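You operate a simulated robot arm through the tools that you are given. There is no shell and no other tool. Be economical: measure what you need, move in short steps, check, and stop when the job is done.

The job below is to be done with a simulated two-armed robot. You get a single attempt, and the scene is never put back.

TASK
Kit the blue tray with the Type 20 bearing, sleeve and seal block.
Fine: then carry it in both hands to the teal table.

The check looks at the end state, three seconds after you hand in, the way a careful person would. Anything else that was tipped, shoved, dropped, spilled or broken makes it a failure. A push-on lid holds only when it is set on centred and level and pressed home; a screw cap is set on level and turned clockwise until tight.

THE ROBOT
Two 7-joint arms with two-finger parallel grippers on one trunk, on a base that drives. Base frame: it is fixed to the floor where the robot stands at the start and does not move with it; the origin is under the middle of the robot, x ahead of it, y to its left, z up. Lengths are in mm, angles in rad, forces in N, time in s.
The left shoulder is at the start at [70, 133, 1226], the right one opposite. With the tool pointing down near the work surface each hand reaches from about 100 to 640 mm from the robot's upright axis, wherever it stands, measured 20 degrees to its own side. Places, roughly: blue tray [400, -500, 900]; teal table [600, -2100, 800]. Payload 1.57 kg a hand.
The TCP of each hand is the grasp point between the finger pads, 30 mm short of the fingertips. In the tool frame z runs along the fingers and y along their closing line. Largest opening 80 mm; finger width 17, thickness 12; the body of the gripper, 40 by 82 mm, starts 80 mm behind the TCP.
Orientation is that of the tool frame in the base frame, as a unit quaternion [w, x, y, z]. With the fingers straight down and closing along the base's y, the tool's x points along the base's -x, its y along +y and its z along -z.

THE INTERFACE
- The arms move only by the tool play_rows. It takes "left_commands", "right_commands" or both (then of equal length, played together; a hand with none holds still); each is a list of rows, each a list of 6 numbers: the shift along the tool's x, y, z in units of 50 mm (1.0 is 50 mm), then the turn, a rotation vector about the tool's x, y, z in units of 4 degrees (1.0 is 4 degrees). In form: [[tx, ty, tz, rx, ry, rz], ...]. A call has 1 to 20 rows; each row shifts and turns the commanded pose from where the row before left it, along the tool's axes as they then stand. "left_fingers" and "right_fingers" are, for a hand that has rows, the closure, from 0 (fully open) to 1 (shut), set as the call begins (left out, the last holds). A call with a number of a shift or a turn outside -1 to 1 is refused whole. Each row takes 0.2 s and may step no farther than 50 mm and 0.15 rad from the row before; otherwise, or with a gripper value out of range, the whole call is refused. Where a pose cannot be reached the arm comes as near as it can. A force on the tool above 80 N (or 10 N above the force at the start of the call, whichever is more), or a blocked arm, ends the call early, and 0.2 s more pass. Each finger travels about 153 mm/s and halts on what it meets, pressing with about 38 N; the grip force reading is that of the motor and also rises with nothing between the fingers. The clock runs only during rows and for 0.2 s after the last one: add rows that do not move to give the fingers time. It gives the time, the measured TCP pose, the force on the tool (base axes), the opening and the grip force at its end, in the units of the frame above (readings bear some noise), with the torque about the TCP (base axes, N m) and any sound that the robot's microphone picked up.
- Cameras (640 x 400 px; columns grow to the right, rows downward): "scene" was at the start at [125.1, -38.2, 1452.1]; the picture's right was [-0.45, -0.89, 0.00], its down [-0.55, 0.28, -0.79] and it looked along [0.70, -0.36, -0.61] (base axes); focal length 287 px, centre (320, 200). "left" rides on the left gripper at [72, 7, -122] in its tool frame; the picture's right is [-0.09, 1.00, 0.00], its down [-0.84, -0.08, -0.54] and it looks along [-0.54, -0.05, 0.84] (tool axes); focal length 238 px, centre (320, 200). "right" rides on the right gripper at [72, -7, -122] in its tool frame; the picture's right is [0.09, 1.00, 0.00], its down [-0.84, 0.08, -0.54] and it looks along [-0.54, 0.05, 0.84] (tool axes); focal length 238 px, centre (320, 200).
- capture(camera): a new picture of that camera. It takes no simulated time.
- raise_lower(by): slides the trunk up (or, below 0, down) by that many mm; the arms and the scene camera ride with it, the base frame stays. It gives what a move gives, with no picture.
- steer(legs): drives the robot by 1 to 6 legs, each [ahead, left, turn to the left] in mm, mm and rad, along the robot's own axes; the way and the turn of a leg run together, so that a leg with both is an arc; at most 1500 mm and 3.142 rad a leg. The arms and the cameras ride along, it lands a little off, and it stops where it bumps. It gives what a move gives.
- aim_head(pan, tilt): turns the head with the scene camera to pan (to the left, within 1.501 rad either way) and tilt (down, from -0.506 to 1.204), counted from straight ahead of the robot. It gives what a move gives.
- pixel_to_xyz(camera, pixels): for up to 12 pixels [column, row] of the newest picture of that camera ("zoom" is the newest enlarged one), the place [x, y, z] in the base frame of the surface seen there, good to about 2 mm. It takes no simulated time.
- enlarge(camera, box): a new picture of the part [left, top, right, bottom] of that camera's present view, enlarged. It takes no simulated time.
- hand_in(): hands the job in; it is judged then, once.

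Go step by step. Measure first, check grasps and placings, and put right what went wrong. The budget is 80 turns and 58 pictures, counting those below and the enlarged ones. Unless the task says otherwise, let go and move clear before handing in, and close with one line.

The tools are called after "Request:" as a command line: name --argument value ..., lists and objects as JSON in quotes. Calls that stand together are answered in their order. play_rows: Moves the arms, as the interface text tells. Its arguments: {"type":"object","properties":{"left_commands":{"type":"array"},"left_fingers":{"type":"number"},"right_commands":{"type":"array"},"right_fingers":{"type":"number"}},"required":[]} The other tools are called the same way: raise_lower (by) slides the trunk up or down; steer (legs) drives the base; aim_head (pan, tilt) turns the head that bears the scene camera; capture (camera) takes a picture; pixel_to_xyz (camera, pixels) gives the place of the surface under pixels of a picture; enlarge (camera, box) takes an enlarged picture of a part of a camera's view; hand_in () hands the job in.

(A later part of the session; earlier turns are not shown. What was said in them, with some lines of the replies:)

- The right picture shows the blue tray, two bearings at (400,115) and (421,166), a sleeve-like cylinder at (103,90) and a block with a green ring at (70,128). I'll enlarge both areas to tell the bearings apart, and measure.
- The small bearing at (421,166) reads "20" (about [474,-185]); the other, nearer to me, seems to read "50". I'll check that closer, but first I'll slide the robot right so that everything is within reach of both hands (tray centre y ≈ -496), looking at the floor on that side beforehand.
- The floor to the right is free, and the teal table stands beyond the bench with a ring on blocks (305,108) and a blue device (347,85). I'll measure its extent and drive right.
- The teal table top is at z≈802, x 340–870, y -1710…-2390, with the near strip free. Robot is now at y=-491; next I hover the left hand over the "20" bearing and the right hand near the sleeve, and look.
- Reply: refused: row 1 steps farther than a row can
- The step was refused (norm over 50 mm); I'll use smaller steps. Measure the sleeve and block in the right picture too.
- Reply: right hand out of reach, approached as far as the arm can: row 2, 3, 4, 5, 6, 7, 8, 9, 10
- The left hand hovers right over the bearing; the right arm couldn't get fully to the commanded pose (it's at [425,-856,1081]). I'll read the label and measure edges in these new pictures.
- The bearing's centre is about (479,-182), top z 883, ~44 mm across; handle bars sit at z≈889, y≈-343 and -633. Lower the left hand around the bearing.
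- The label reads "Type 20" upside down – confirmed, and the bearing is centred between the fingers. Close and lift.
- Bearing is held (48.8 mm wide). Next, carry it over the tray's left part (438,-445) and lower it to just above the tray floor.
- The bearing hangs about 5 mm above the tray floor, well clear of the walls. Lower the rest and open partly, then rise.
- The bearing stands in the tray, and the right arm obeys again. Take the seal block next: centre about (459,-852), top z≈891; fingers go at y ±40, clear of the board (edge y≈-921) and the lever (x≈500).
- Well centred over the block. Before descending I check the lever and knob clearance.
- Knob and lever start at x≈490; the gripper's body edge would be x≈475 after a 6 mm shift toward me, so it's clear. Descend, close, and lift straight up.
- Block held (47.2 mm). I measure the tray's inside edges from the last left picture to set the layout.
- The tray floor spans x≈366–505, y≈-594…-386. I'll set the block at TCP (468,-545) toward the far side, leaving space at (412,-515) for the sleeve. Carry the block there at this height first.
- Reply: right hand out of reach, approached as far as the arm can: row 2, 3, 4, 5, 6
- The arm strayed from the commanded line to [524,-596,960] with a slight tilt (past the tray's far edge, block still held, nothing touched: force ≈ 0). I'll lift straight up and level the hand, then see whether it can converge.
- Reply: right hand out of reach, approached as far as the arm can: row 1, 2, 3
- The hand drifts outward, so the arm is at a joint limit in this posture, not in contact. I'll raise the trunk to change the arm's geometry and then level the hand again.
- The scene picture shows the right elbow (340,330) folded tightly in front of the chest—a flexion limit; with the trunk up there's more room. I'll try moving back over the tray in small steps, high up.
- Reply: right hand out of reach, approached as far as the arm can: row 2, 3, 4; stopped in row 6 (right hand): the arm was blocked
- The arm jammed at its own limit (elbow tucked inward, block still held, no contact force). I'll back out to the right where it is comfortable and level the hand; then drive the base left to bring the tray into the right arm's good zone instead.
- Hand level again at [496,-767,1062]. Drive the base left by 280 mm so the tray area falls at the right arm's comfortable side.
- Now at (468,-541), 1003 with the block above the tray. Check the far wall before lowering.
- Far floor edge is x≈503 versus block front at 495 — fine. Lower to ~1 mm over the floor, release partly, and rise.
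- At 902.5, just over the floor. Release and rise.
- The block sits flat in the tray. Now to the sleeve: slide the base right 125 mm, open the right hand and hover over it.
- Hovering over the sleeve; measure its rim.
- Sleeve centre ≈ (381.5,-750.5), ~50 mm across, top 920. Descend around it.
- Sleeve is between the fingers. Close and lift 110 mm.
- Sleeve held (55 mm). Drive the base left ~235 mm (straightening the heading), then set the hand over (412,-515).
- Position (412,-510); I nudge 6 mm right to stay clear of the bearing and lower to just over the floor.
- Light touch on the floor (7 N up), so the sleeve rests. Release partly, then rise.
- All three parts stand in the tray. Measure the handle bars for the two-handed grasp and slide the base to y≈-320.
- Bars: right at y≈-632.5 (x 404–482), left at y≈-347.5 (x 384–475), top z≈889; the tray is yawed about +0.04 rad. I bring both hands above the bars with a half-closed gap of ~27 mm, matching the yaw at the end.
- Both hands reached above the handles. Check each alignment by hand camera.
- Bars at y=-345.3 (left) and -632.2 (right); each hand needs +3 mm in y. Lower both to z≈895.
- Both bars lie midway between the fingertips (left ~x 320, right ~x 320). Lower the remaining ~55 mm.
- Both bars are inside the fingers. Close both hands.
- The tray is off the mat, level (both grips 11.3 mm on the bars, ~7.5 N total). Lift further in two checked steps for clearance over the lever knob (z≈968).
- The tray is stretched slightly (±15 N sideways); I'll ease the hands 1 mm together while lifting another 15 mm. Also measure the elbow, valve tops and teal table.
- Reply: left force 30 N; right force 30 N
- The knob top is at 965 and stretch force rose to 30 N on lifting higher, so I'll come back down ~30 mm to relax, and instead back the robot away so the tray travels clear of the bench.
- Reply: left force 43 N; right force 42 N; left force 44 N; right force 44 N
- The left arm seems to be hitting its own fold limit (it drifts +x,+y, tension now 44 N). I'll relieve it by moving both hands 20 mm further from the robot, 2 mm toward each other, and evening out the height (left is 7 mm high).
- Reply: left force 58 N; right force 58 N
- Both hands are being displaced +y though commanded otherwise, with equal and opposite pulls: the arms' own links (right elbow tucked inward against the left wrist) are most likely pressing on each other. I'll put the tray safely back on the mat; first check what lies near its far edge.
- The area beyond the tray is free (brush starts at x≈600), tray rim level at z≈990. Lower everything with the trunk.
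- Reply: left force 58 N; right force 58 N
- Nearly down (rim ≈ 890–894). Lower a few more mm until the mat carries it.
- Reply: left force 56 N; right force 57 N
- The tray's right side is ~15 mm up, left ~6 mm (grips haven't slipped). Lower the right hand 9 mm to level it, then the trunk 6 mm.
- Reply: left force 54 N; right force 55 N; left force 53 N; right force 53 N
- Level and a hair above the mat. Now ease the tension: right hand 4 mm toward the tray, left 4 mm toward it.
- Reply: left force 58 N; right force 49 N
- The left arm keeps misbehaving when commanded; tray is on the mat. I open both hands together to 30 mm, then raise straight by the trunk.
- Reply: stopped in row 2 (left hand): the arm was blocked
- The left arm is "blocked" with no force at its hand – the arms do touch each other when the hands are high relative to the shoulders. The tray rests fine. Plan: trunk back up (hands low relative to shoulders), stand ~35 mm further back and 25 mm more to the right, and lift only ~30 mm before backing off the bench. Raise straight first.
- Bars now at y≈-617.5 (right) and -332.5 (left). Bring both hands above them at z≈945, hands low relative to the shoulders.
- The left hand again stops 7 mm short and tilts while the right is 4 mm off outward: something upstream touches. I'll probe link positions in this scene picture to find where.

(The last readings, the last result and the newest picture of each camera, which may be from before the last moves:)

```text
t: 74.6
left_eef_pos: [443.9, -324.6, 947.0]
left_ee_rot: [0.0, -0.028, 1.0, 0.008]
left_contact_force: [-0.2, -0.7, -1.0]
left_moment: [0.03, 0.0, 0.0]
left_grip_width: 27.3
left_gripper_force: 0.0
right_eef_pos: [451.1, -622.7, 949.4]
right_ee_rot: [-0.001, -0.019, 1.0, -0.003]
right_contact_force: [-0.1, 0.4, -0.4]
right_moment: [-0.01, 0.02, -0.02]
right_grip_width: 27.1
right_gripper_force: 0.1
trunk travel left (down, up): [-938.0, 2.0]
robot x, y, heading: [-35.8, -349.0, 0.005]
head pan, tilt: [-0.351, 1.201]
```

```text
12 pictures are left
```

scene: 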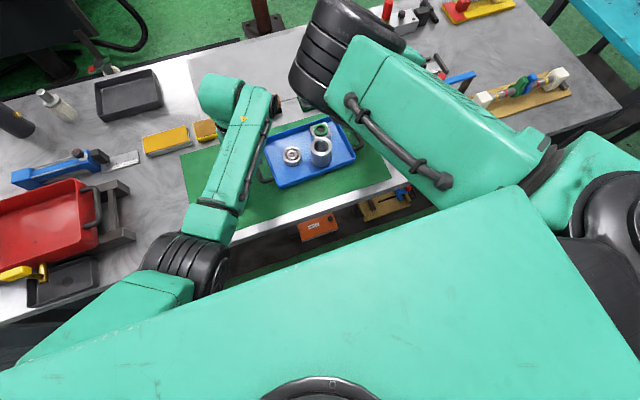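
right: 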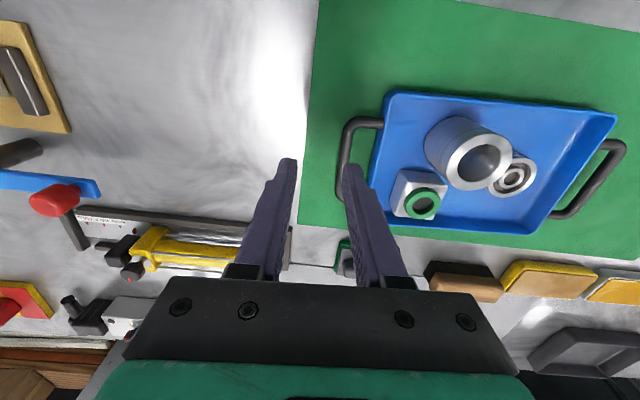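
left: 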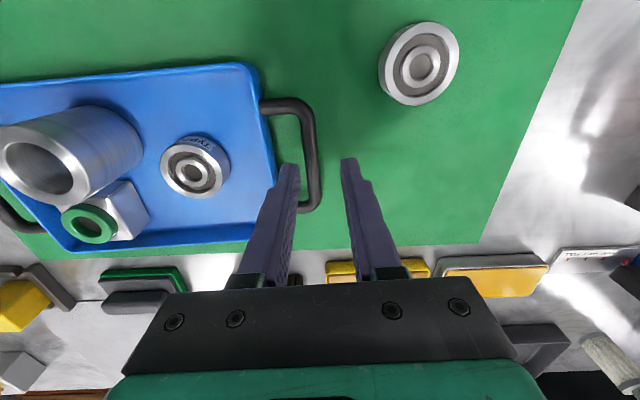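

The links show no obvious contact, but the arms' elbows have drifted from the posture that worked at the first approach (drum further inward now). I'll retreat both arms to where that good approach started, reposition the base likewise, and re-approach the same way; then lift with the trunk, which needs no arm motion.

Request:
play_rows --left_commands '[[0, 0.1, -0.5, 0, 0, 0], [0, 0.5, -0.4, 0.1, 0, 0], [0, 0.55, -0.4, 0.1, 0, 0], [0, 0.55, -0.4, 0.06, 0, 0], [0, 0.55, -0.4, 0, 0, 0], [0, 0.55, -0.4, 0, 0, 0], [0, 0.55, -0.4, 0, 0, 0], [0, 0.55, -0.4, 0, 0, 0], [0, 0.55, -0.4, 0, 0, 0], [0, 0.55, -0.4, 0, 0, 0], [0, 0.55, -0.4, 0, 0, 0], [0, 0.55, -0.3, 0, 0, 0], [0, 0, 0, 0, 0, 0]]' --right_commands '[[0, 0, -0.3, 0, 0, 0], [0.13, -0.25, -0.14, 0, 0, 0], [0.13, -0.25, -0.14, 0, 0, 0], [0.13, -0.25, -0.14, 0, 0, 0], [0.13, -0.25, -0.14, 0, 0, 0], [0.13, -0.25, -0.14, 0, 0, 0], [0.13, -0.25, -0.14, 0, 0, 0], [0.13, -0.25, -0.14, 0, 0, 0], [0.13, -0.25, -0.14, 0, 0, 0], [0.13, -0.25, -0.14, 0, 0, 0], [0.13, -0.25, -0.14, 0, 0, 0], [0.13, -0.25, -0.14, 0, 0, 0], [0, 0, 0, 0, 0, 0]]'

Request:
steer --legs '[[35, 38, 0]]'

```text
t: 77.4
left_eef_pos: [449.0, -21.4, 1162.5]
left_ee_rot: [-0.003, -0.022, 1.0, -0.01]
left_contact_force: [0.9, 0.5, 0.0]
left_moment: [-0.01, -0.03, -0.02]
left_grip_width: 27.5
left_gripper_force: 0.1
left hand out of reach, approached as far as the arm can: row 6, 7, 8, 9
right_eef_pos: [385.4, -763.5, 1041.8]
right_ee_rot: [-0.001, -0.02, 1.0, -0.003]
right_contact_force: [-0.5, 0.4, 0.4]
right_moment: [-0.02, 0.0, 0.02]
right_grip_width: 27.2
right_gripper_force: 0.1
trunk travel left (down, up): [-938.0, 2.0]
robot x, y, heading: [-35.5, -348.9, 0.001]
head pan, tilt: [-0.351, 1.201]
```

```text
t: 78.3
left_eef_pos: [478.4, 11.1, 1166.0]
left_ee_rot: [0.001, -0.023, 1.0, -0.006]
left_contact_force: [0.2, -0.6, -0.3]
left_moment: [0.05, -0.06, 0.03]
left_grip_width: 27.1
left_gripper_force: 0.1
right_eef_pos: [416.6, -730.1, 1042.8]
right_ee_rot: [0.002, -0.019, 1.0, 0.0]
right_contact_force: [-0.4, -0.6, -0.5]
right_moment: [0.03, -0.03, -0.03]
right_grip_width: 27.2
right_gripper_force: 0.1
trunk travel left (down, up): [-938.0, 2.0]
robot x, y, heading: [-0.1, -311.7, 0.005]
head pan, tilt: [-0.351, 1.201]
```

The left arm was indeed in a bad branch (flagged out of reach on the way back) and has come out of it. Re-approach both as in the first success.

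Request:
play_rows --left_commands '[[0.077, -0.569, 0.215, -0.17, 0, 0], [0.077, -0.569, 0.215, 0, 0, 0], [0.077, -0.569, 0.215, 0, 0, 0], [0.077, -0.569, 0.215, 0, 0, 0], [0.077, -0.569, 0.215, 0, 0, 0], [0.077, -0.569, 0.215, 0, 0, 0], [0.077, -0.569, 0.215, 0, 0, 0], [0.077, -0.569, 0.215, 0, 0, 0], [0.077, -0.569, 0.215, 0, 0, 0], [0.077, -0.569, 0.215, 0, 0, 0], [0.077, -0.569, 0.215, 0, 0, 0], [0.077, -0.569, 0.215, 0, 0, 0], [0, 0, 0, 0, 0, 0], [0, 0, 0, 0, 0, 0]]' --right_commands '[[-0.0765, 0.184, 0, 0, 0, 0], [-0.0765, 0.184, 0, 0, 0, 0], [-0.0765, 0.184, 0, 0, 0, 0], [-0.0765, 0.184, 0, 0, 0, 0], [-0.0765, 0.184, 0, 0, 0, 0], [-0.0765, 0.184, 0, 0, 0, 0], [-0.0765, 0.184, 0, 0, 0, 0], [-0.0765, 0.184, 0, 0, 0, 0], [-0.0765, 0.184, 0, 0, 0, 0], [-0.0765, 0.184, 0, 0, 0, 0], [-0.0765, 0.184, 0, 0, 0, 0], [-0.0765, 0.184, 0, 0, 0, 0], [0, 0, 0, 0, 0, 0], [0, 0, 0, 0, 0, 0]]'

Request:
raise_lower --by -45

```text
t: 80.7
left_eef_pos: [503.6, -203.5, 1037.2]
left_ee_rot: [0.022, -0.064, 0.996, 0.052]
left_contact_force: [-0.3, 0.0, -0.3]
left_moment: [0.02, 0.0, -0.02]
left_grip_width: 27.1
left_gripper_force: 0.1
left hand out of reach, approached as far as the arm can: row 2, 3, 4, 5
right_eef_pos: [457.5, -623.9, 1041.1]
right_ee_rot: [-0.001, -0.019, 1.0, -0.003]
right_contact_force: [0.1, 1.0, -0.1]
right_moment: [-0.05, 0.0, -0.01]
right_grip_width: 27.3
right_gripper_force: 0.0
trunk travel left (down, up): [-938.0, 2.0]
robot x, y, heading: [-0.1, -309.6, 0.002]
head pan, tilt: [-0.351, 1.201]
stopped in row 11 (left hand): the arm was blocked; the commanded pose is now the measured one
```

```text
t: 81.6
left_eef_pos: [503.4, -204.0, 991.1]
left_ee_rot: [0.022, -0.063, 0.996, 0.05]
left_contact_force: [0.0, 0.3, -0.1]
left_moment: [0.0, 0.0, 0.03]
left_grip_width: 27.1
left_gripper_force: 0.0
right_eef_pos: [457.6, -624.2, 996.1]
right_ee_rot: [-0.001, -0.018, 1.0, -0.004]
right_contact_force: [-0.1, 0.1, 0.6]
right_moment: [0.0, 0.02, -0.03]
right_grip_width: 27.0
right_gripper_force: 0.0
trunk travel left (down, up): [-893.0, 47.0]
robot x, y, heading: [1.3, -304.7, 0.006]
head pan, tilt: [-0.351, 1.201]
```

The left arm got caught in a bad branch again, at [503,-204]. Look at its posture before deciding.

Request:
aim_head --pan 0.25 --tilt 0.95

Request:
capture --camera "scene"

```text
t: 82.6
left_eef_pos: [504.3, -203.5, 991.1]
left_ee_rot: [0.021, -0.062, 0.997, 0.051]
left_contact_force: [-0.5, 0.3, 0.4]
left_moment: [0.01, 0.0, -0.01]
left_grip_width: 27.2
left_gripper_force: 0.2
right_eef_pos: [458.3, -624.6, 996.5]
right_ee_rot: [-0.002, -0.019, 1.0, -0.003]
right_contact_force: [-0.5, -0.2, -0.4]
right_moment: [0.0, 0.0, 0.01]
right_grip_width: 27.2
right_gripper_force: 0.1
trunk travel left (down, up): [-893.0, 47.0]
robot x, y, heading: [1.2, -310.4, 0.003]
head pan, tilt: [0.25, 0.949]
```

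```text
11 pictures are left
```

scene: 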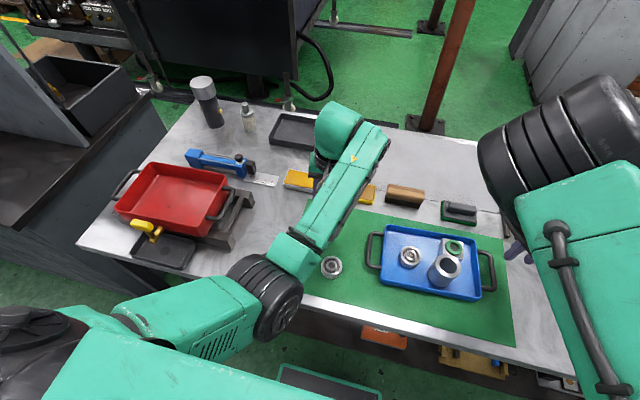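

The left arm is elbow-low and wrung near a limit (hand tilted ~0.1 rad). I'll take it back out to the comfortable spot where it was when it worked well (off to the left, same height), levelling it there.

Request:
play_rows --left_commands '[[0, 0.6, 0, 0.3, 0.13, 0.23], [0, 0.8, 0, 0.3, 0.13, 0.23], [0, 0.8, 0, 0.3, 0.13, 0.23], [0, 0.8, 0, 0.3, 0.12, 0.23], [0, 0.8, 0, 0.26, 0.12, 0.23], [0.1, 0.4, 0, 0, 0, 0], [0, 0, 0, 0, 0, 0], [0, 0, 0, 0, 0, 0]]'

Request:
capture --camera "scene"

```text
t: 84.4
left_eef_pos: [479.0, 3.6, 1000.3]
left_ee_rot: [0.0, -0.022, 1.0, -0.003]
left_contact_force: [-0.2, 0.8, 0.1]
left_moment: [0.02, -0.04, 0.0]
left_grip_width: 27.2
left_gripper_force: 0.0
right_eef_pos: [458.1, -623.8, 996.1]
right_ee_rot: [-0.002, -0.019, 1.0, -0.003]
right_contact_force: [0.4, -0.3, 0.3]
right_moment: [-0.01, -0.03, 0.01]
right_grip_width: 27.1
right_gripper_force: 0.0
trunk travel left (down, up): [-893.0, 47.0]
robot x, y, heading: [-0.9, -309.8, 0.004]
head pan, tilt: [0.25, 0.949]
```

```text
10 pictures are left
```

scene: 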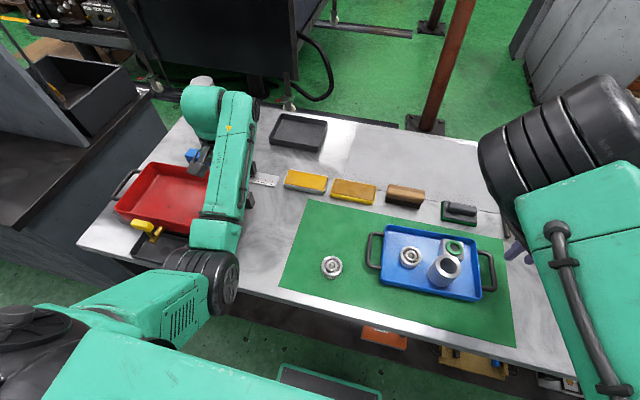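

Left hand is level and comfortable at [479,4,1000]. Bring it in lower this time (z≈945), in two checked stages.

Request:
play_rows --left_commands '[[0.05, -0.3, 0.36, 0, 0, 0], [0.08, -0.6, 0.36, 0, 0, 0], [0.08, -0.6, 0.36, 0, 0, 0], [0.08, -0.6, 0, 0, 0, 0], [0.08, -0.6, 0, 0, 0, 0], [0.08, -0.6, 0, 0, 0, 0], [0, 0, 0, 0, 0, 0], [0, 0, 0, 0, 0, 0]]'

```text
t: 86.2
left_eef_pos: [469.3, -149.8, 949.8]
left_ee_rot: [0.006, -0.027, 1.0, 0.011]
left_contact_force: [0.3, 0.4, 0.3]
left_moment: [-0.03, 0.0, -0.03]
left_grip_width: 27.5
left_gripper_force: 0.1
right_eef_pos: [457.0, -623.9, 996.2]
right_ee_rot: [-0.002, -0.02, 1.0, -0.003]
right_contact_force: [-0.3, 0.4, -0.1]
right_moment: [-0.02, -0.03, -0.05]
right_grip_width: 27.0
right_gripper_force: 0.1
trunk travel left (down, up): [-893.0, 47.0]
robot x, y, heading: [-2.7, -307.6, 0.005]
head pan, tilt: [0.25, 0.949]
```

It deviates already at rel y≈+160, so the elbow needs resetting. In the original good posture the hand came from a high pose (elbow up), so I'll raise the left hand high and out, then go inward high, and come down from there.

Request:
play_rows --left_commands '[[0, 0.6, -0.3, -0.1, 0.1, 0], [0, 0.6, -0.3, -0.1, 0.07, 0.1], [0, 0.6, -0.5, -0.1, 0, 0], [0, 0.6, -0.5, 0, 0, 0], [0, 0.6, -0.5, 0, 0, 0], [0, 0.3, -0.5, 0, 0, 0], [0.05, 0, -0.6, 0, 0, 0], [0.05, 0, -0.6, 0, 0, 0], [0.05, 0, -0.6, 0, 0, 0], [0.05, 0, -0.6, 0, 0, 0], [0.05, 0, -0.6, 0, 0, 0], [0.05, 0, -0.6, 0, 0, 0], [0.05, 0, -0.6, 0, 0, 0], [0, 0, 0, 0, 0, 0], [0, 0, 0, 0, 0, 0]]'

```text
t: 89.4
left_eef_pos: [464.4, 19.3, 1285.7]
left_ee_rot: [-0.006, -0.019, 1.0, 0.008]
left_contact_force: [0.3, 0.2, 0.2]
left_moment: [0.0, 0.02, -0.02]
left_grip_width: 27.4
left_gripper_force: 0.2
left hand out of reach, approached as far as the arm can: row 7, 8, 9, 10, 11
right_eef_pos: [457.8, -624.9, 996.6]
right_ee_rot: [-0.002, -0.019, 1.0, -0.002]
right_contact_force: [-0.3, -0.1, 0.1]
right_moment: [0.01, -0.01, -0.02]
right_grip_width: 27.2
right_gripper_force: 0.1
trunk travel left (down, up): [-893.0, 47.0]
robot x, y, heading: [-0.9, -310.1, 0.002]
head pan, tilt: [0.25, 0.949]
```

It reached the high pose after passing the flagged rows. Look at both elbows before going inward.

Request:
aim_head --pan 0.1 --tilt 0.6

Request:
capture --camera "scene"

Request:
pixel_to_xyz --camera "scene" --pixels '[[200, 250], [150, 250], [230, 150], [100, 200], [500, 150], [480, 180], [560, 200], [200, 330], [250, 250]]'

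```text
t: 90.2
left_eef_pos: [463.5, 20.7, 1285.0]
left_ee_rot: [-0.006, -0.018, 1.0, 0.008]
left_contact_force: [0.8, 0.4, -0.2]
left_moment: [0.0, 0.01, 0.03]
left_grip_width: 27.3
left_gripper_force: 0.0
right_eef_pos: [457.7, -623.6, 997.1]
right_ee_rot: [0.0, -0.02, 1.0, -0.003]
right_contact_force: [0.0, 0.6, 0.6]
right_moment: [0.0, -0.03, 0.0]
right_grip_width: 27.2
right_gripper_force: 0.0
trunk travel left (down, up): [-893.0, 47.0]
robot x, y, heading: [0.2, -308.7, 0.002]
head pan, tilt: [0.099, 0.6]
```

```text
9 pictures are left
```

scene: 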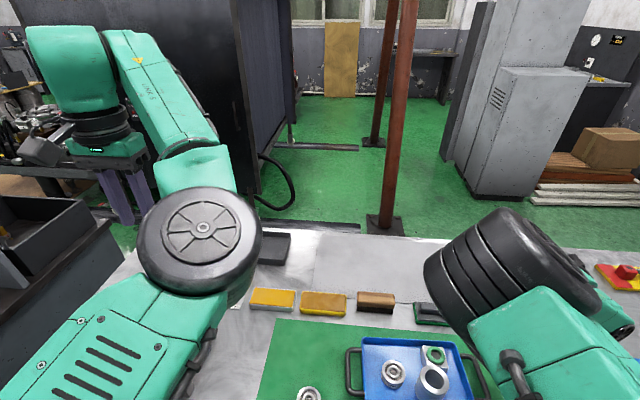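

```text
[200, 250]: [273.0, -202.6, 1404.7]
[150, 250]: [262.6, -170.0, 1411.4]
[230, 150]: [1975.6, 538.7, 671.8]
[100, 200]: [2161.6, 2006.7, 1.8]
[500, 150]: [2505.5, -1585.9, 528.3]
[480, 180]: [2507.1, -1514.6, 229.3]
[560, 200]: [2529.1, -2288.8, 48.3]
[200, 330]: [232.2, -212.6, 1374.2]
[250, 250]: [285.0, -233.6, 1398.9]
```

Left elbow is now up and outward (disc at (200,250)), like the original good posture. Come in on the same kind of diagonal as the first successful approach.

Request:
play_rows --left_commands '[[0.05, -0.585, 0.475, 0.23, -0.17, 0], [0.05, -0.585, 0.475, 0, 0, 0], [0.05, -0.585, 0.475, 0, 0, 0], [0.05, -0.585, 0.475, 0, 0, 0], [0.05, -0.585, 0.475, 0, 0, 0], [0.05, -0.585, 0.475, 0, 0, 0], [0.05, -0.585, 0.475, 0, 0, 0], [0.05, -0.585, 0.475, 0, 0, 0], [0, 0, 0, 0, 0, 0], [0, 0, 0, 0, 0, 0]]'

```text
t: 92.4
left_eef_pos: [536.7, -97.4, 1122.5]
left_ee_rot: [0.0, -0.018, 1.0, -0.001]
left_contact_force: [0.1, -0.1, 0.0]
left_moment: [0.02, -0.01, -0.02]
left_grip_width: 27.2
left_gripper_force: 0.1
left hand out of reach, approached as far as the arm can: row 1, 2, 3, 4, 5, 6, 7, 8
right_eef_pos: [457.5, -623.5, 997.8]
right_ee_rot: [0.0, -0.02, 1.0, -0.002]
right_contact_force: [-0.1, -0.4, 0.6]
right_moment: [0.03, -0.03, 0.04]
right_grip_width: 27.2
right_gripper_force: 0.0
trunk travel left (down, up): [-893.0, 47.0]
robot x, y, heading: [-0.4, -312.8, -0.001]
head pan, tilt: [0.099, 0.6]
```

Comparing all the stuck poses, they share one thing: wrist closer than ~450 mm to the shoulder (elbow flexion limit). So the remedy is to stand back and centred (hands ~540 mm ahead, ±143 mm) with the trunk high. Raise the trunk and drive there.

Request:
raise_lower --by 45

Request:
steer --legs '[[-90, -163, 0]]'

Request:
play_rows --left_commands '[[0, 0, 0.5, 0, 0, 0], [0, 0, 0.5, 0, 0, 0], [0, 0, 0.5, 0, 0, 0], [0, -0.2, 0.5, 0, 0, 0], [0, -0.3, 0.5, 0, 0, 0], [0, -0.3, 0.5, 0, 0, 0], [0, -0.3, 0.5, 0, 0, 0], [0, -0.2, 0.4, 0, 0, 0], [0, 0, 0, 0, 0, 0], [0, 0, 0, 0, 0, 0]]' --right_commands '[[0, 0, 0.4, 0, 0, 0], [0, 0, 0.4, 0, 0, 0], [-0.3, 0.2, 0.3, 0, 0, 0], [-0.3, 0.3, 0.2, 0, 0, 0], [-0.3, 0.4, 0.2, 0, 0, 0], [-0.3, 0.5, 0.2, 0, 0, 0], [-0.3, 0.6, 0.1, 0, 0, 0], [-0.2, 0.5, 0, 0, 0, 0], [-0.1, 0.4, 0, 0, 0, 0], [0, 0.4, 0, 0, 0, 0]]'

Request:
capture --camera "right"

```text
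t: 93.3
left_eef_pos: [538.5, -97.4, 1166.1]
left_ee_rot: [0.0, -0.018, 1.0, -0.001]
left_contact_force: [-0.1, -0.5, 0.8]
left_moment: [-0.01, -0.01, -0.01]
left_grip_width: 27.2
left_gripper_force: 0.1
right_eef_pos: [457.4, -623.9, 1042.3]
right_ee_rot: [-0.001, -0.02, 1.0, -0.002]
right_contact_force: [0.2, -0.4, 0.6]
right_moment: [0.0, -0.03, -0.01]
right_grip_width: 27.0
right_gripper_force: 0.1
trunk travel left (down, up): [-938.0, 2.0]
robot x, y, heading: [0.7, -312.2, 0.002]
head pan, tilt: [0.099, 0.6]
```

```text
t: 94.8
left_eef_pos: [451.5, -254.3, 1165.6]
left_ee_rot: [0.0, -0.021, 1.0, -0.002]
left_contact_force: [0.3, -0.8, 0.7]
left_moment: [-0.03, 0.02, -0.02]
left_grip_width: 27.5
left_gripper_force: 0.1
right_eef_pos: [372.6, -781.2, 1042.2]
right_ee_rot: [-0.002, -0.022, 1.0, -0.005]
right_contact_force: [0.4, 0.0, 0.0]
right_moment: [-0.04, 0.04, -0.02]
right_grip_width: 27.2
right_gripper_force: 0.1
trunk travel left (down, up): [-938.0, 2.0]
robot x, y, heading: [-89.5, -469.3, 0.006]
head pan, tilt: [0.099, 0.6]
```

```text
t: 97.0
left_eef_pos: [450.8, -321.2, 971.0]
left_ee_rot: [0.001, -0.02, 1.0, -0.001]
left_contact_force: [0.0, -0.1, 0.6]
left_moment: [0.03, 0.04, 0.0]
left_grip_width: 27.1
left_gripper_force: 0.1
right_eef_pos: [452.2, -614.0, 951.4]
right_ee_rot: [-0.001, -0.021, 1.0, -0.003]
right_contact_force: [-0.2, -0.5, -0.2]
right_moment: [-0.06, 0.04, 0.02]
right_grip_width: 27.4
right_gripper_force: 0.1
trunk travel left (down, up): [-938.0, 2.0]
robot x, y, heading: [-89.2, -467.5, 0.005]
head pan, tilt: [0.099, 0.6]
```

```text
8 pictures are left
```

right: 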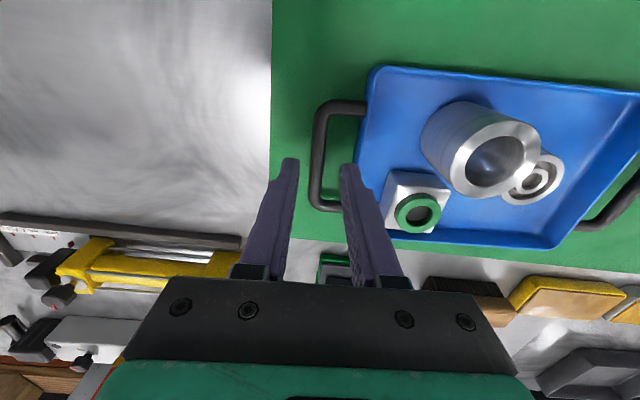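

Now both arms follow accurately with no limits flagged. Measure the bars once more and align.

Request:
pixel_to_xyz --camera "right" --pixels '[[320, 125], [317, 150], [316, 175], [325, 110], [360, 125], [355, 160], [625, 200], [605, 220], [365, 103]]'

Request:
capture --camera "left"

Request:
pixel_to_xyz --camera "left" --pixels '[[300, 130], [305, 150], [308, 170], [296, 115], [312, 150], [316, 150]]'

```text
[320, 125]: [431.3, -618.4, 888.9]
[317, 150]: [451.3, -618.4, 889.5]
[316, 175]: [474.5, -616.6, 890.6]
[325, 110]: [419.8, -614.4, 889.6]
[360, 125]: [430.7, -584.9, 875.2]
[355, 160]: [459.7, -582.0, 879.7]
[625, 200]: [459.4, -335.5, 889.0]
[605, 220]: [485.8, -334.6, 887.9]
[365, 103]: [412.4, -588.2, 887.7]
```

```text
7 pictures are left
```

left: 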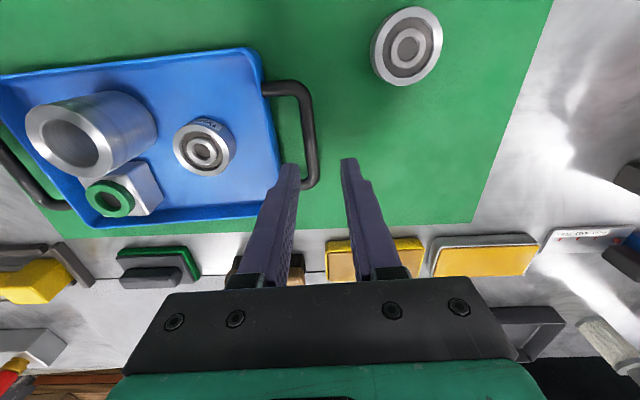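

```text
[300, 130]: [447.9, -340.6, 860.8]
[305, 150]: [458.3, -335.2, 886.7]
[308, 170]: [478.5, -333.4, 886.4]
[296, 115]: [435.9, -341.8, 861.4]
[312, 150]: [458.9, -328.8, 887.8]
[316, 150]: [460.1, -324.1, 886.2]
```

Bar centres: left y≈-330, right y≈-617. Shift left -9 mm, right -3 mm, then lower both to z≈895.5.

Request:
play_rows --left_commands '[[0, -0.18, 0, 0, 0, 0], [0, 0, 0.4, 0, 0, 0], [0, 0, 0.45, 0, 0, 0], [0, 0, 0.4, 0, 0, 0], [0, 0, 0.26, 0, 0, 0], [0, 0, 0, 0, 0, 0]]' --right_commands '[[-0.08, -0.06, 0, 0, 0, 0], [0, 0, 0.3, 0, 0, 0], [0, 0, 0.3, 0, 0, 0], [0, 0, 0.3, 0, 0, 0], [0, 0, 0.22, 0, 0, 0], [0, 0, 0, 0, 0, 0]]'

Request:
capture --camera "left"

Request:
capture --camera "right"

```text
t: 98.4
left_eef_pos: [450.9, -330.7, 897.3]
left_ee_rot: [0.0, -0.021, 1.0, 0.001]
left_contact_force: [-0.2, -0.3, 0.2]
left_moment: [0.03, 0.02, -0.02]
left_grip_width: 27.2
left_gripper_force: 0.0
right_eef_pos: [457.2, -617.9, 893.8]
right_ee_rot: [-0.002, -0.021, 1.0, -0.003]
right_contact_force: [-0.3, 0.5, 0.5]
right_moment: [-0.02, 0.01, 0.03]
right_grip_width: 27.3
right_gripper_force: 0.0
trunk travel left (down, up): [-938.0, 2.0]
robot x, y, heading: [-91.4, -470.3, 0.005]
head pan, tilt: [0.099, 0.6]
```

```text
6 pictures are left
```

left: 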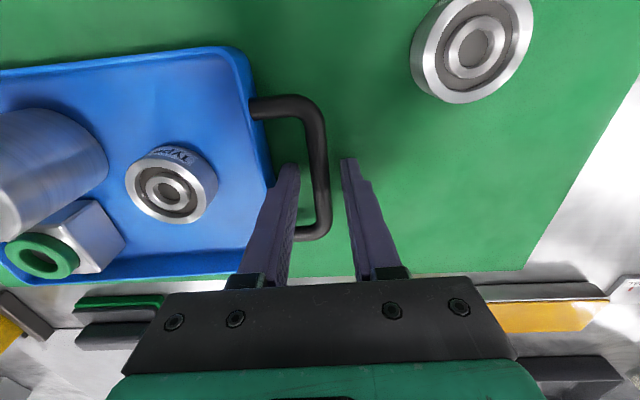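

```text
5 pictures are left
```

right: 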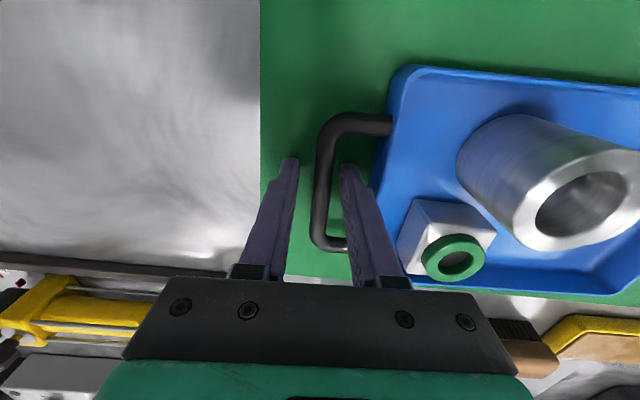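

Both bars are well between the fingers. Close, then lift 35 mm and check forces.

Request:
play_rows --left_commands '[[0, 0, 0, 0, 0, 0], [0, 0, 0, 0, 0, 0], [0, 0, 0, 0, 0, 0], [0, 0, -0.2, 0, 0, 0], [0, 0, -0.25, 0, 0, 0], [0, 0, -0.25, 0, 0, 0], [0, 0, 0, 0, 0, 0]]' --right_commands '[[0, 0, 0, 0, 0, 0], [0, 0, 0, 0, 0, 0], [0, 0, 0, 0, 0, 0], [0, 0, -0.2, 0, 0, 0], [0, 0, -0.25, 0, 0, 0], [0, 0, -0.25, 0, 0, 0], [0, 0, 0, 0, 0, 0]]' --left_fingers 1 --right_fingers 1

```text
t: 100.0
left_eef_pos: [453.1, -332.4, 931.2]
left_ee_rot: [-0.001, -0.02, 1.0, 0.0]
left_contact_force: [0.4, -2.1, -4.1]
left_moment: [0.03, -0.29, 0.16]
left_grip_width: 11.1
left_gripper_force: 29.0
right_eef_pos: [459.0, -618.6, 929.6]
right_ee_rot: [-0.003, -0.021, 1.0, -0.003]
right_contact_force: [-0.8, 3.0, -4.5]
right_moment: [0.02, 0.25, 0.13]
right_grip_width: 11.5
right_gripper_force: 29.0
trunk travel left (down, up): [-938.0, 2.0]
robot x, y, heading: [-91.5, -472.2, 0.005]
head pan, tilt: [0.099, 0.6]
```

Tray hangs level, only ~2–3 N of stretch. Back off the bench 240 mm, then drive 1415 mm to the right.

Request:
steer --legs '[[-240, 0, 0]]'

Request:
aim_head --pan -0.5 --tilt 0.7

Request:
capture --camera "scene"

```text
t: 101.8
left_eef_pos: [216.9, -334.6, 930.6]
left_ee_rot: [-0.001, -0.02, 1.0, 0.0]
left_contact_force: [1.3, -2.7, -2.9]
left_moment: [-0.05, 0.11, 0.16]
left_grip_width: 11.3
left_gripper_force: 29.0
right_eef_pos: [221.6, -620.1, 927.5]
right_ee_rot: [-0.003, -0.019, 1.0, -0.002]
right_contact_force: [0.2, 2.7, -4.1]
right_moment: [0.05, -0.08, 0.09]
right_grip_width: 11.3
right_gripper_force: 28.1
trunk travel left (down, up): [-938.0, 2.0]
robot x, y, heading: [-329.1, -472.7, 0.004]
head pan, tilt: [0.099, 0.6]
```

```text
t: 102.8
left_eef_pos: [215.7, -334.2, 932.0]
left_ee_rot: [0.0, -0.02, 1.0, -0.001]
left_contact_force: [1.1, -0.7, -2.9]
left_moment: [-0.01, -0.05, 0.13]
left_grip_width: 11.3
left_gripper_force: 29.0
right_eef_pos: [220.1, -619.7, 929.2]
right_ee_rot: [-0.002, -0.019, 1.0, -0.003]
right_contact_force: [-0.2, 0.1, -3.4]
right_moment: [0.02, 0.05, 0.13]
right_grip_width: 11.4
right_gripper_force: 28.9
trunk travel left (down, up): [-938.0, 2.0]
robot x, y, heading: [-328.7, -475.7, -0.002]
head pan, tilt: [-0.499, 0.7]
```

```text
4 pictures are left
```

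scene: 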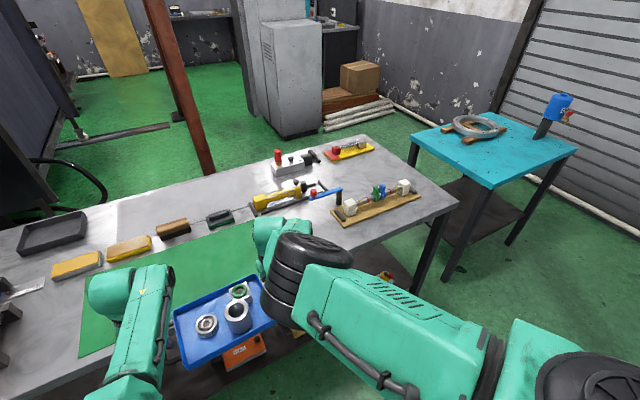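

Tray and contents steady, off the bench edge. Measure obstacles on the teal table, and drive right.

Request:
pixel_to_xyz --camera "scene" --pixels '[[469, 142], [505, 130], [455, 125], [538, 138], [495, 186], [576, 153], [412, 137], [565, 95], [480, 155]]'

Request:
steer --legs '[[0, -1415, 0]]'

```text
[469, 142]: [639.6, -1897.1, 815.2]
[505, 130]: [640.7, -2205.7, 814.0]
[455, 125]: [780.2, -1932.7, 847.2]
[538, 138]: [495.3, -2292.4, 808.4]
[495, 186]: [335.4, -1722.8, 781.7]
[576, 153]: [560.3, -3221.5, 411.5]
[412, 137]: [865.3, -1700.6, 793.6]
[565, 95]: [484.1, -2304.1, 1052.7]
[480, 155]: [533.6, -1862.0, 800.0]
```

```text
t: 109.9
left_eef_pos: [231.9, -1751.4, 930.7]
left_ee_rot: [0.0, -0.031, 1.0, -0.001]
left_contact_force: [1.4, -0.5, -2.8]
left_moment: [-0.05, 0.02, 0.1]
left_grip_width: 11.4
left_gripper_force: 28.8
right_eef_pos: [244.0, -2037.5, 929.8]
right_ee_rot: [-0.002, -0.031, 1.0, -0.003]
right_contact_force: [-0.8, 0.6, -2.4]
right_moment: [0.02, 0.01, 0.12]
right_grip_width: 11.5
right_gripper_force: 28.4
trunk travel left (down, up): [-938.0, 2.0]
robot x, y, heading: [-308.7, -1905.1, 0.029]
head pan, tilt: [-0.499, 0.7]
```

At the teal table: tray centre [238,-1894]; obstacles (wood at x≥640, post at [495,-2292]) are well away. Drive ahead 215 mm, straightening the heading.

Request:
steer --legs '[[215, 0, -0.03]]'

Request:
raise_lower --by -60

Request:
capture --camera "scene"

```text
t: 111.6
left_eef_pos: [442.9, -1767.5, 934.2]
left_ee_rot: [0.001, -0.015, 1.0, -0.001]
left_contact_force: [0.8, -1.4, -3.0]
left_moment: [0.03, -0.1, 0.14]
left_grip_width: 11.1
left_gripper_force: 28.9
right_eef_pos: [446.4, -2054.0, 932.2]
right_ee_rot: [0.0, -0.016, 1.0, -0.002]
right_contact_force: [-1.0, 0.8, -4.2]
right_moment: [-0.04, 0.03, 0.1]
right_grip_width: 11.2
right_gripper_force: 28.9
trunk travel left (down, up): [-938.0, 2.0]
robot x, y, heading: [-96.1, -1900.2, -0.006]
head pan, tilt: [-0.499, 0.7]
```

```text
t: 112.6
left_eef_pos: [444.4, -1767.6, 871.8]
left_ee_rot: [0.0, -0.015, 1.0, 0.0]
left_contact_force: [0.4, 0.4, -4.0]
left_moment: [0.0, -0.04, 0.15]
left_grip_width: 11.2
left_gripper_force: 28.5
right_eef_pos: [447.7, -2053.0, 869.1]
right_ee_rot: [-0.001, -0.016, 1.0, -0.003]
right_contact_force: [-0.7, 0.6, -4.5]
right_moment: [0.0, 0.04, 0.16]
right_grip_width: 11.3
right_gripper_force: 28.6
trunk travel left (down, up): [-878.0, 62.0]
robot x, y, heading: [-99.0, -1901.4, -0.005]
head pan, tilt: [-0.499, 0.7]
```

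```text
3 pictures are left
```

scene: 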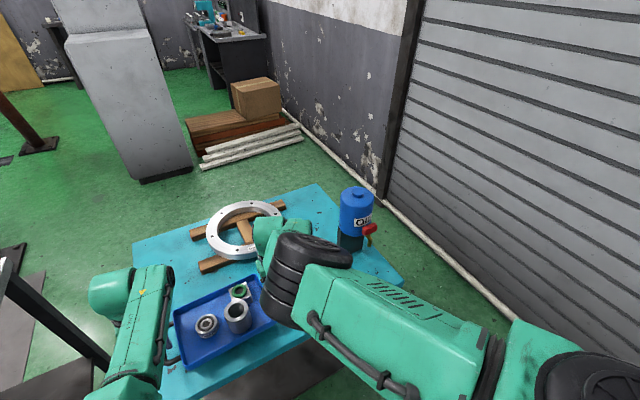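

The tray hovers over the free front of the teal table. Check the gap to the wooden blocks, then lower to just above.

Request:
pixel_to_xyz --camera "scene" --pixels '[[205, 271], [225, 264], [225, 286], [175, 313], [195, 365], [180, 385], [270, 345]]'

Request:
raise_lower --by -30

```text
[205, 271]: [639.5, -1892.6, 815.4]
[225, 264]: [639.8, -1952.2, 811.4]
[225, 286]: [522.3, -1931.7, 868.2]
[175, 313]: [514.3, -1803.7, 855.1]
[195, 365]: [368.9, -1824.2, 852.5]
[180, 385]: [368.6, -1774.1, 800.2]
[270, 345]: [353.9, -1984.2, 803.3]
```

```text
t: 113.3
left_eef_pos: [445.7, -1766.7, 842.1]
left_ee_rot: [0.0, -0.015, 1.0, 0.001]
left_contact_force: [0.7, -0.3, -3.8]
left_moment: [0.04, -0.07, 0.13]
left_grip_width: 11.2
left_gripper_force: 28.7
right_eef_pos: [447.6, -2053.0, 838.5]
right_ee_rot: [-0.002, -0.016, 1.0, -0.003]
right_contact_force: [-1.3, 0.5, -4.1]
right_moment: [-0.01, 0.05, 0.12]
right_grip_width: 11.4
right_gripper_force: 28.6
trunk travel left (down, up): [-848.0, 92.0]
robot x, y, heading: [-97.5, -1899.4, -0.009]
head pan, tilt: [-0.499, 0.7]
```

120 mm of gap to the wood. Lower the last few millimetres.

Request:
raise_lower --by -4

```text
t: 113.8
left_eef_pos: [446.2, -1767.8, 836.5]
left_ee_rot: [-0.001, -0.015, 1.0, -0.001]
left_contact_force: [1.1, -0.5, -3.6]
left_moment: [0.01, -0.03, 0.14]
left_grip_width: 11.3
left_gripper_force: 29.0
right_eef_pos: [447.3, -2053.7, 834.5]
right_ee_rot: [-0.002, -0.016, 1.0, -0.002]
right_contact_force: [0.0, 0.5, -4.3]
right_moment: [0.0, 0.03, 0.1]
right_grip_width: 11.2
right_gripper_force: 28.8
trunk travel left (down, up): [-844.0, 96.0]
robot x, y, heading: [-99.0, -1900.7, -0.009]
head pan, tilt: [-0.499, 0.7]
```

Still hanging; go 2 mm at a time until the table takes the weight.

Request:
raise_lower --by -2

Request:
raise_lower --by -1

```text
t: 114.4
left_eef_pos: [446.0, -1767.9, 836.2]
left_ee_rot: [0.0, -0.015, 1.0, 0.0]
left_contact_force: [0.7, 0.3, -1.4]
left_moment: [0.0, 0.0, 0.09]
left_grip_width: 11.3
left_gripper_force: 28.9
right_eef_pos: [448.8, -2053.6, 833.0]
right_ee_rot: [-0.002, -0.015, 1.0, -0.002]
right_contact_force: [-0.6, -0.2, -3.6]
right_moment: [0.0, -0.2, 0.13]
right_grip_width: 11.4
right_gripper_force: 29.2
trunk travel left (down, up): [-842.0, 98.0]
robot x, y, heading: [-100.4, -1899.4, -0.006]
head pan, tilt: [-0.499, 0.7]
```

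```text
t: 114.9
left_eef_pos: [446.4, -1768.0, 835.7]
left_ee_rot: [0.0, -0.015, 1.0, 0.0]
left_contact_force: [1.7, 0.2, 6.6]
left_moment: [-0.03, 0.4, 0.07]
left_grip_width: 11.4
left_gripper_force: 29.2
right_eef_pos: [447.3, -2053.8, 832.8]
right_ee_rot: [-0.001, -0.016, 1.0, -0.002]
right_contact_force: [-0.8, 0.8, -2.7]
right_moment: [-0.01, -0.2, 0.08]
right_grip_width: 11.6
right_gripper_force: 28.7
trunk travel left (down, up): [-841.0, 99.0]
robot x, y, heading: [-101.0, -1902.8, -0.006]
head pan, tilt: [-0.499, 0.7]
```

Left side rests, right is within about a millimetre. Set the right down, open both to 27 mm, then rise straight with the trunk.

Request:
play_rows --right_commands '[[0, 0, 0.02, 0, 0, 0], [0, 0, 0, 0, 0, 0]]'

Request:
play_rows --left_commands '[[0, 0, 0, 0, 0, 0], [0, 0, 0, 0, 0, 0]]' --right_commands '[[0, 0, 0, 0, 0, 0], [0, 0, 0, 0, 0, 0]]' --left_fingers 0.66 --right_fingers 0.66

Request:
raise_lower --by 95

Request:
capture --camera "left"

```text
t: 115.5
left_eef_pos: [445.0, -1767.3, 835.7]
left_ee_rot: [0.002, -0.015, 1.0, 0.0]
left_contact_force: [4.1, -0.9, 3.5]
left_moment: [0.02, -0.13, 0.16]
left_grip_width: 11.1
left_gripper_force: 28.7
right_eef_pos: [447.7, -2053.7, 833.2]
right_ee_rot: [-0.001, -0.015, 1.0, -0.003]
right_contact_force: [-0.9, 0.1, 6.5]
right_moment: [-0.05, 0.8, 0.14]
right_grip_width: 11.2
right_gripper_force: 29.4
trunk travel left (down, up): [-841.0, 99.0]
robot x, y, heading: [-100.3, -1900.7, -0.003]
head pan, tilt: [-0.499, 0.7]
```

```text
t: 116.1
left_eef_pos: [443.7, -1767.5, 834.9]
left_ee_rot: [-0.001, -0.015, 1.0, -0.001]
left_contact_force: [-0.2, 0.3, -0.1]
left_moment: [-0.04, 0.0, 0.0]
left_grip_width: 27.2
left_gripper_force: 0.1
right_eef_pos: [447.2, -2053.4, 832.4]
right_ee_rot: [-0.002, -0.016, 1.0, -0.003]
right_contact_force: [0.4, 0.0, -0.8]
right_moment: [0.02, 0.02, 0.0]
right_grip_width: 27.1
right_gripper_force: 0.0
trunk travel left (down, up): [-841.0, 99.0]
robot x, y, heading: [-98.8, -1899.2, -0.006]
head pan, tilt: [-0.499, 0.7]
```

```text
t: 117.4
left_eef_pos: [443.7, -1767.6, 930.2]
left_ee_rot: [0.0, -0.015, 1.0, 0.0]
left_contact_force: [-0.6, 0.3, -0.5]
left_moment: [0.01, -0.01, 0.0]
left_grip_width: 27.3
left_gripper_force: 0.1
right_eef_pos: [448.6, -2054.1, 925.8]
right_ee_rot: [-0.002, -0.016, 1.0, -0.003]
right_contact_force: [-0.9, 0.9, 0.2]
right_moment: [0.0, 0.0, 0.0]
right_grip_width: 27.2
right_gripper_force: 0.0
trunk travel left (down, up): [-936.0, 4.0]
robot x, y, heading: [-95.6, -1899.3, -0.001]
head pan, tilt: [-0.499, 0.7]
```

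```text
2 pictures are left
```

left: 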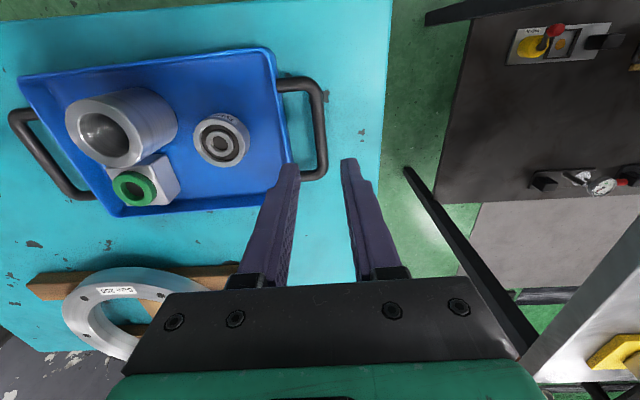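

The tray stands on the teal table with all three parts, fully on its top. Back the robot clear and take one last look.

Request:
steer --legs '[[-200, 0, 0]]'

Request:
capture --camera "scene"

```text
t: 119.0
left_eef_pos: [247.6, -1765.2, 928.9]
left_ee_rot: [-0.002, -0.016, 1.0, 0.0]
left_contact_force: [1.0, 0.1, -0.6]
left_moment: [-0.02, 0.02, 0.02]
left_grip_width: 27.3
left_gripper_force: 0.0
right_eef_pos: [251.1, -2051.5, 925.6]
right_ee_rot: [-0.002, -0.017, 1.0, -0.002]
right_contact_force: [0.2, -0.7, 0.0]
right_moment: [-0.02, 0.03, 0.0]
right_grip_width: 27.2
right_gripper_force: 0.1
trunk travel left (down, up): [-936.0, 4.0]
robot x, y, heading: [-297.2, -1903.8, -0.004]
head pan, tilt: [-0.499, 0.7]
```

```text
1 pictures are left
```

scene: 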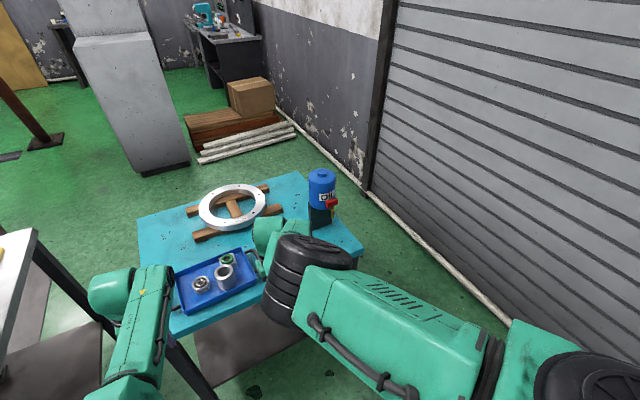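

The last picture shows the tray (215,282) on the teal table with bearing, sleeve and seal block upright, the ring and dispenser untouched, and the hands clear. Handing in.

Request:
hand_in

```text
The job is handed in.
```

The blue tray is on the teal table with the Type 20 bearing, the sleeve and the seal block standing in it. I carried it there in both hands, then let go and backed clear; as far as the pictures show, nothing else was disturbed.
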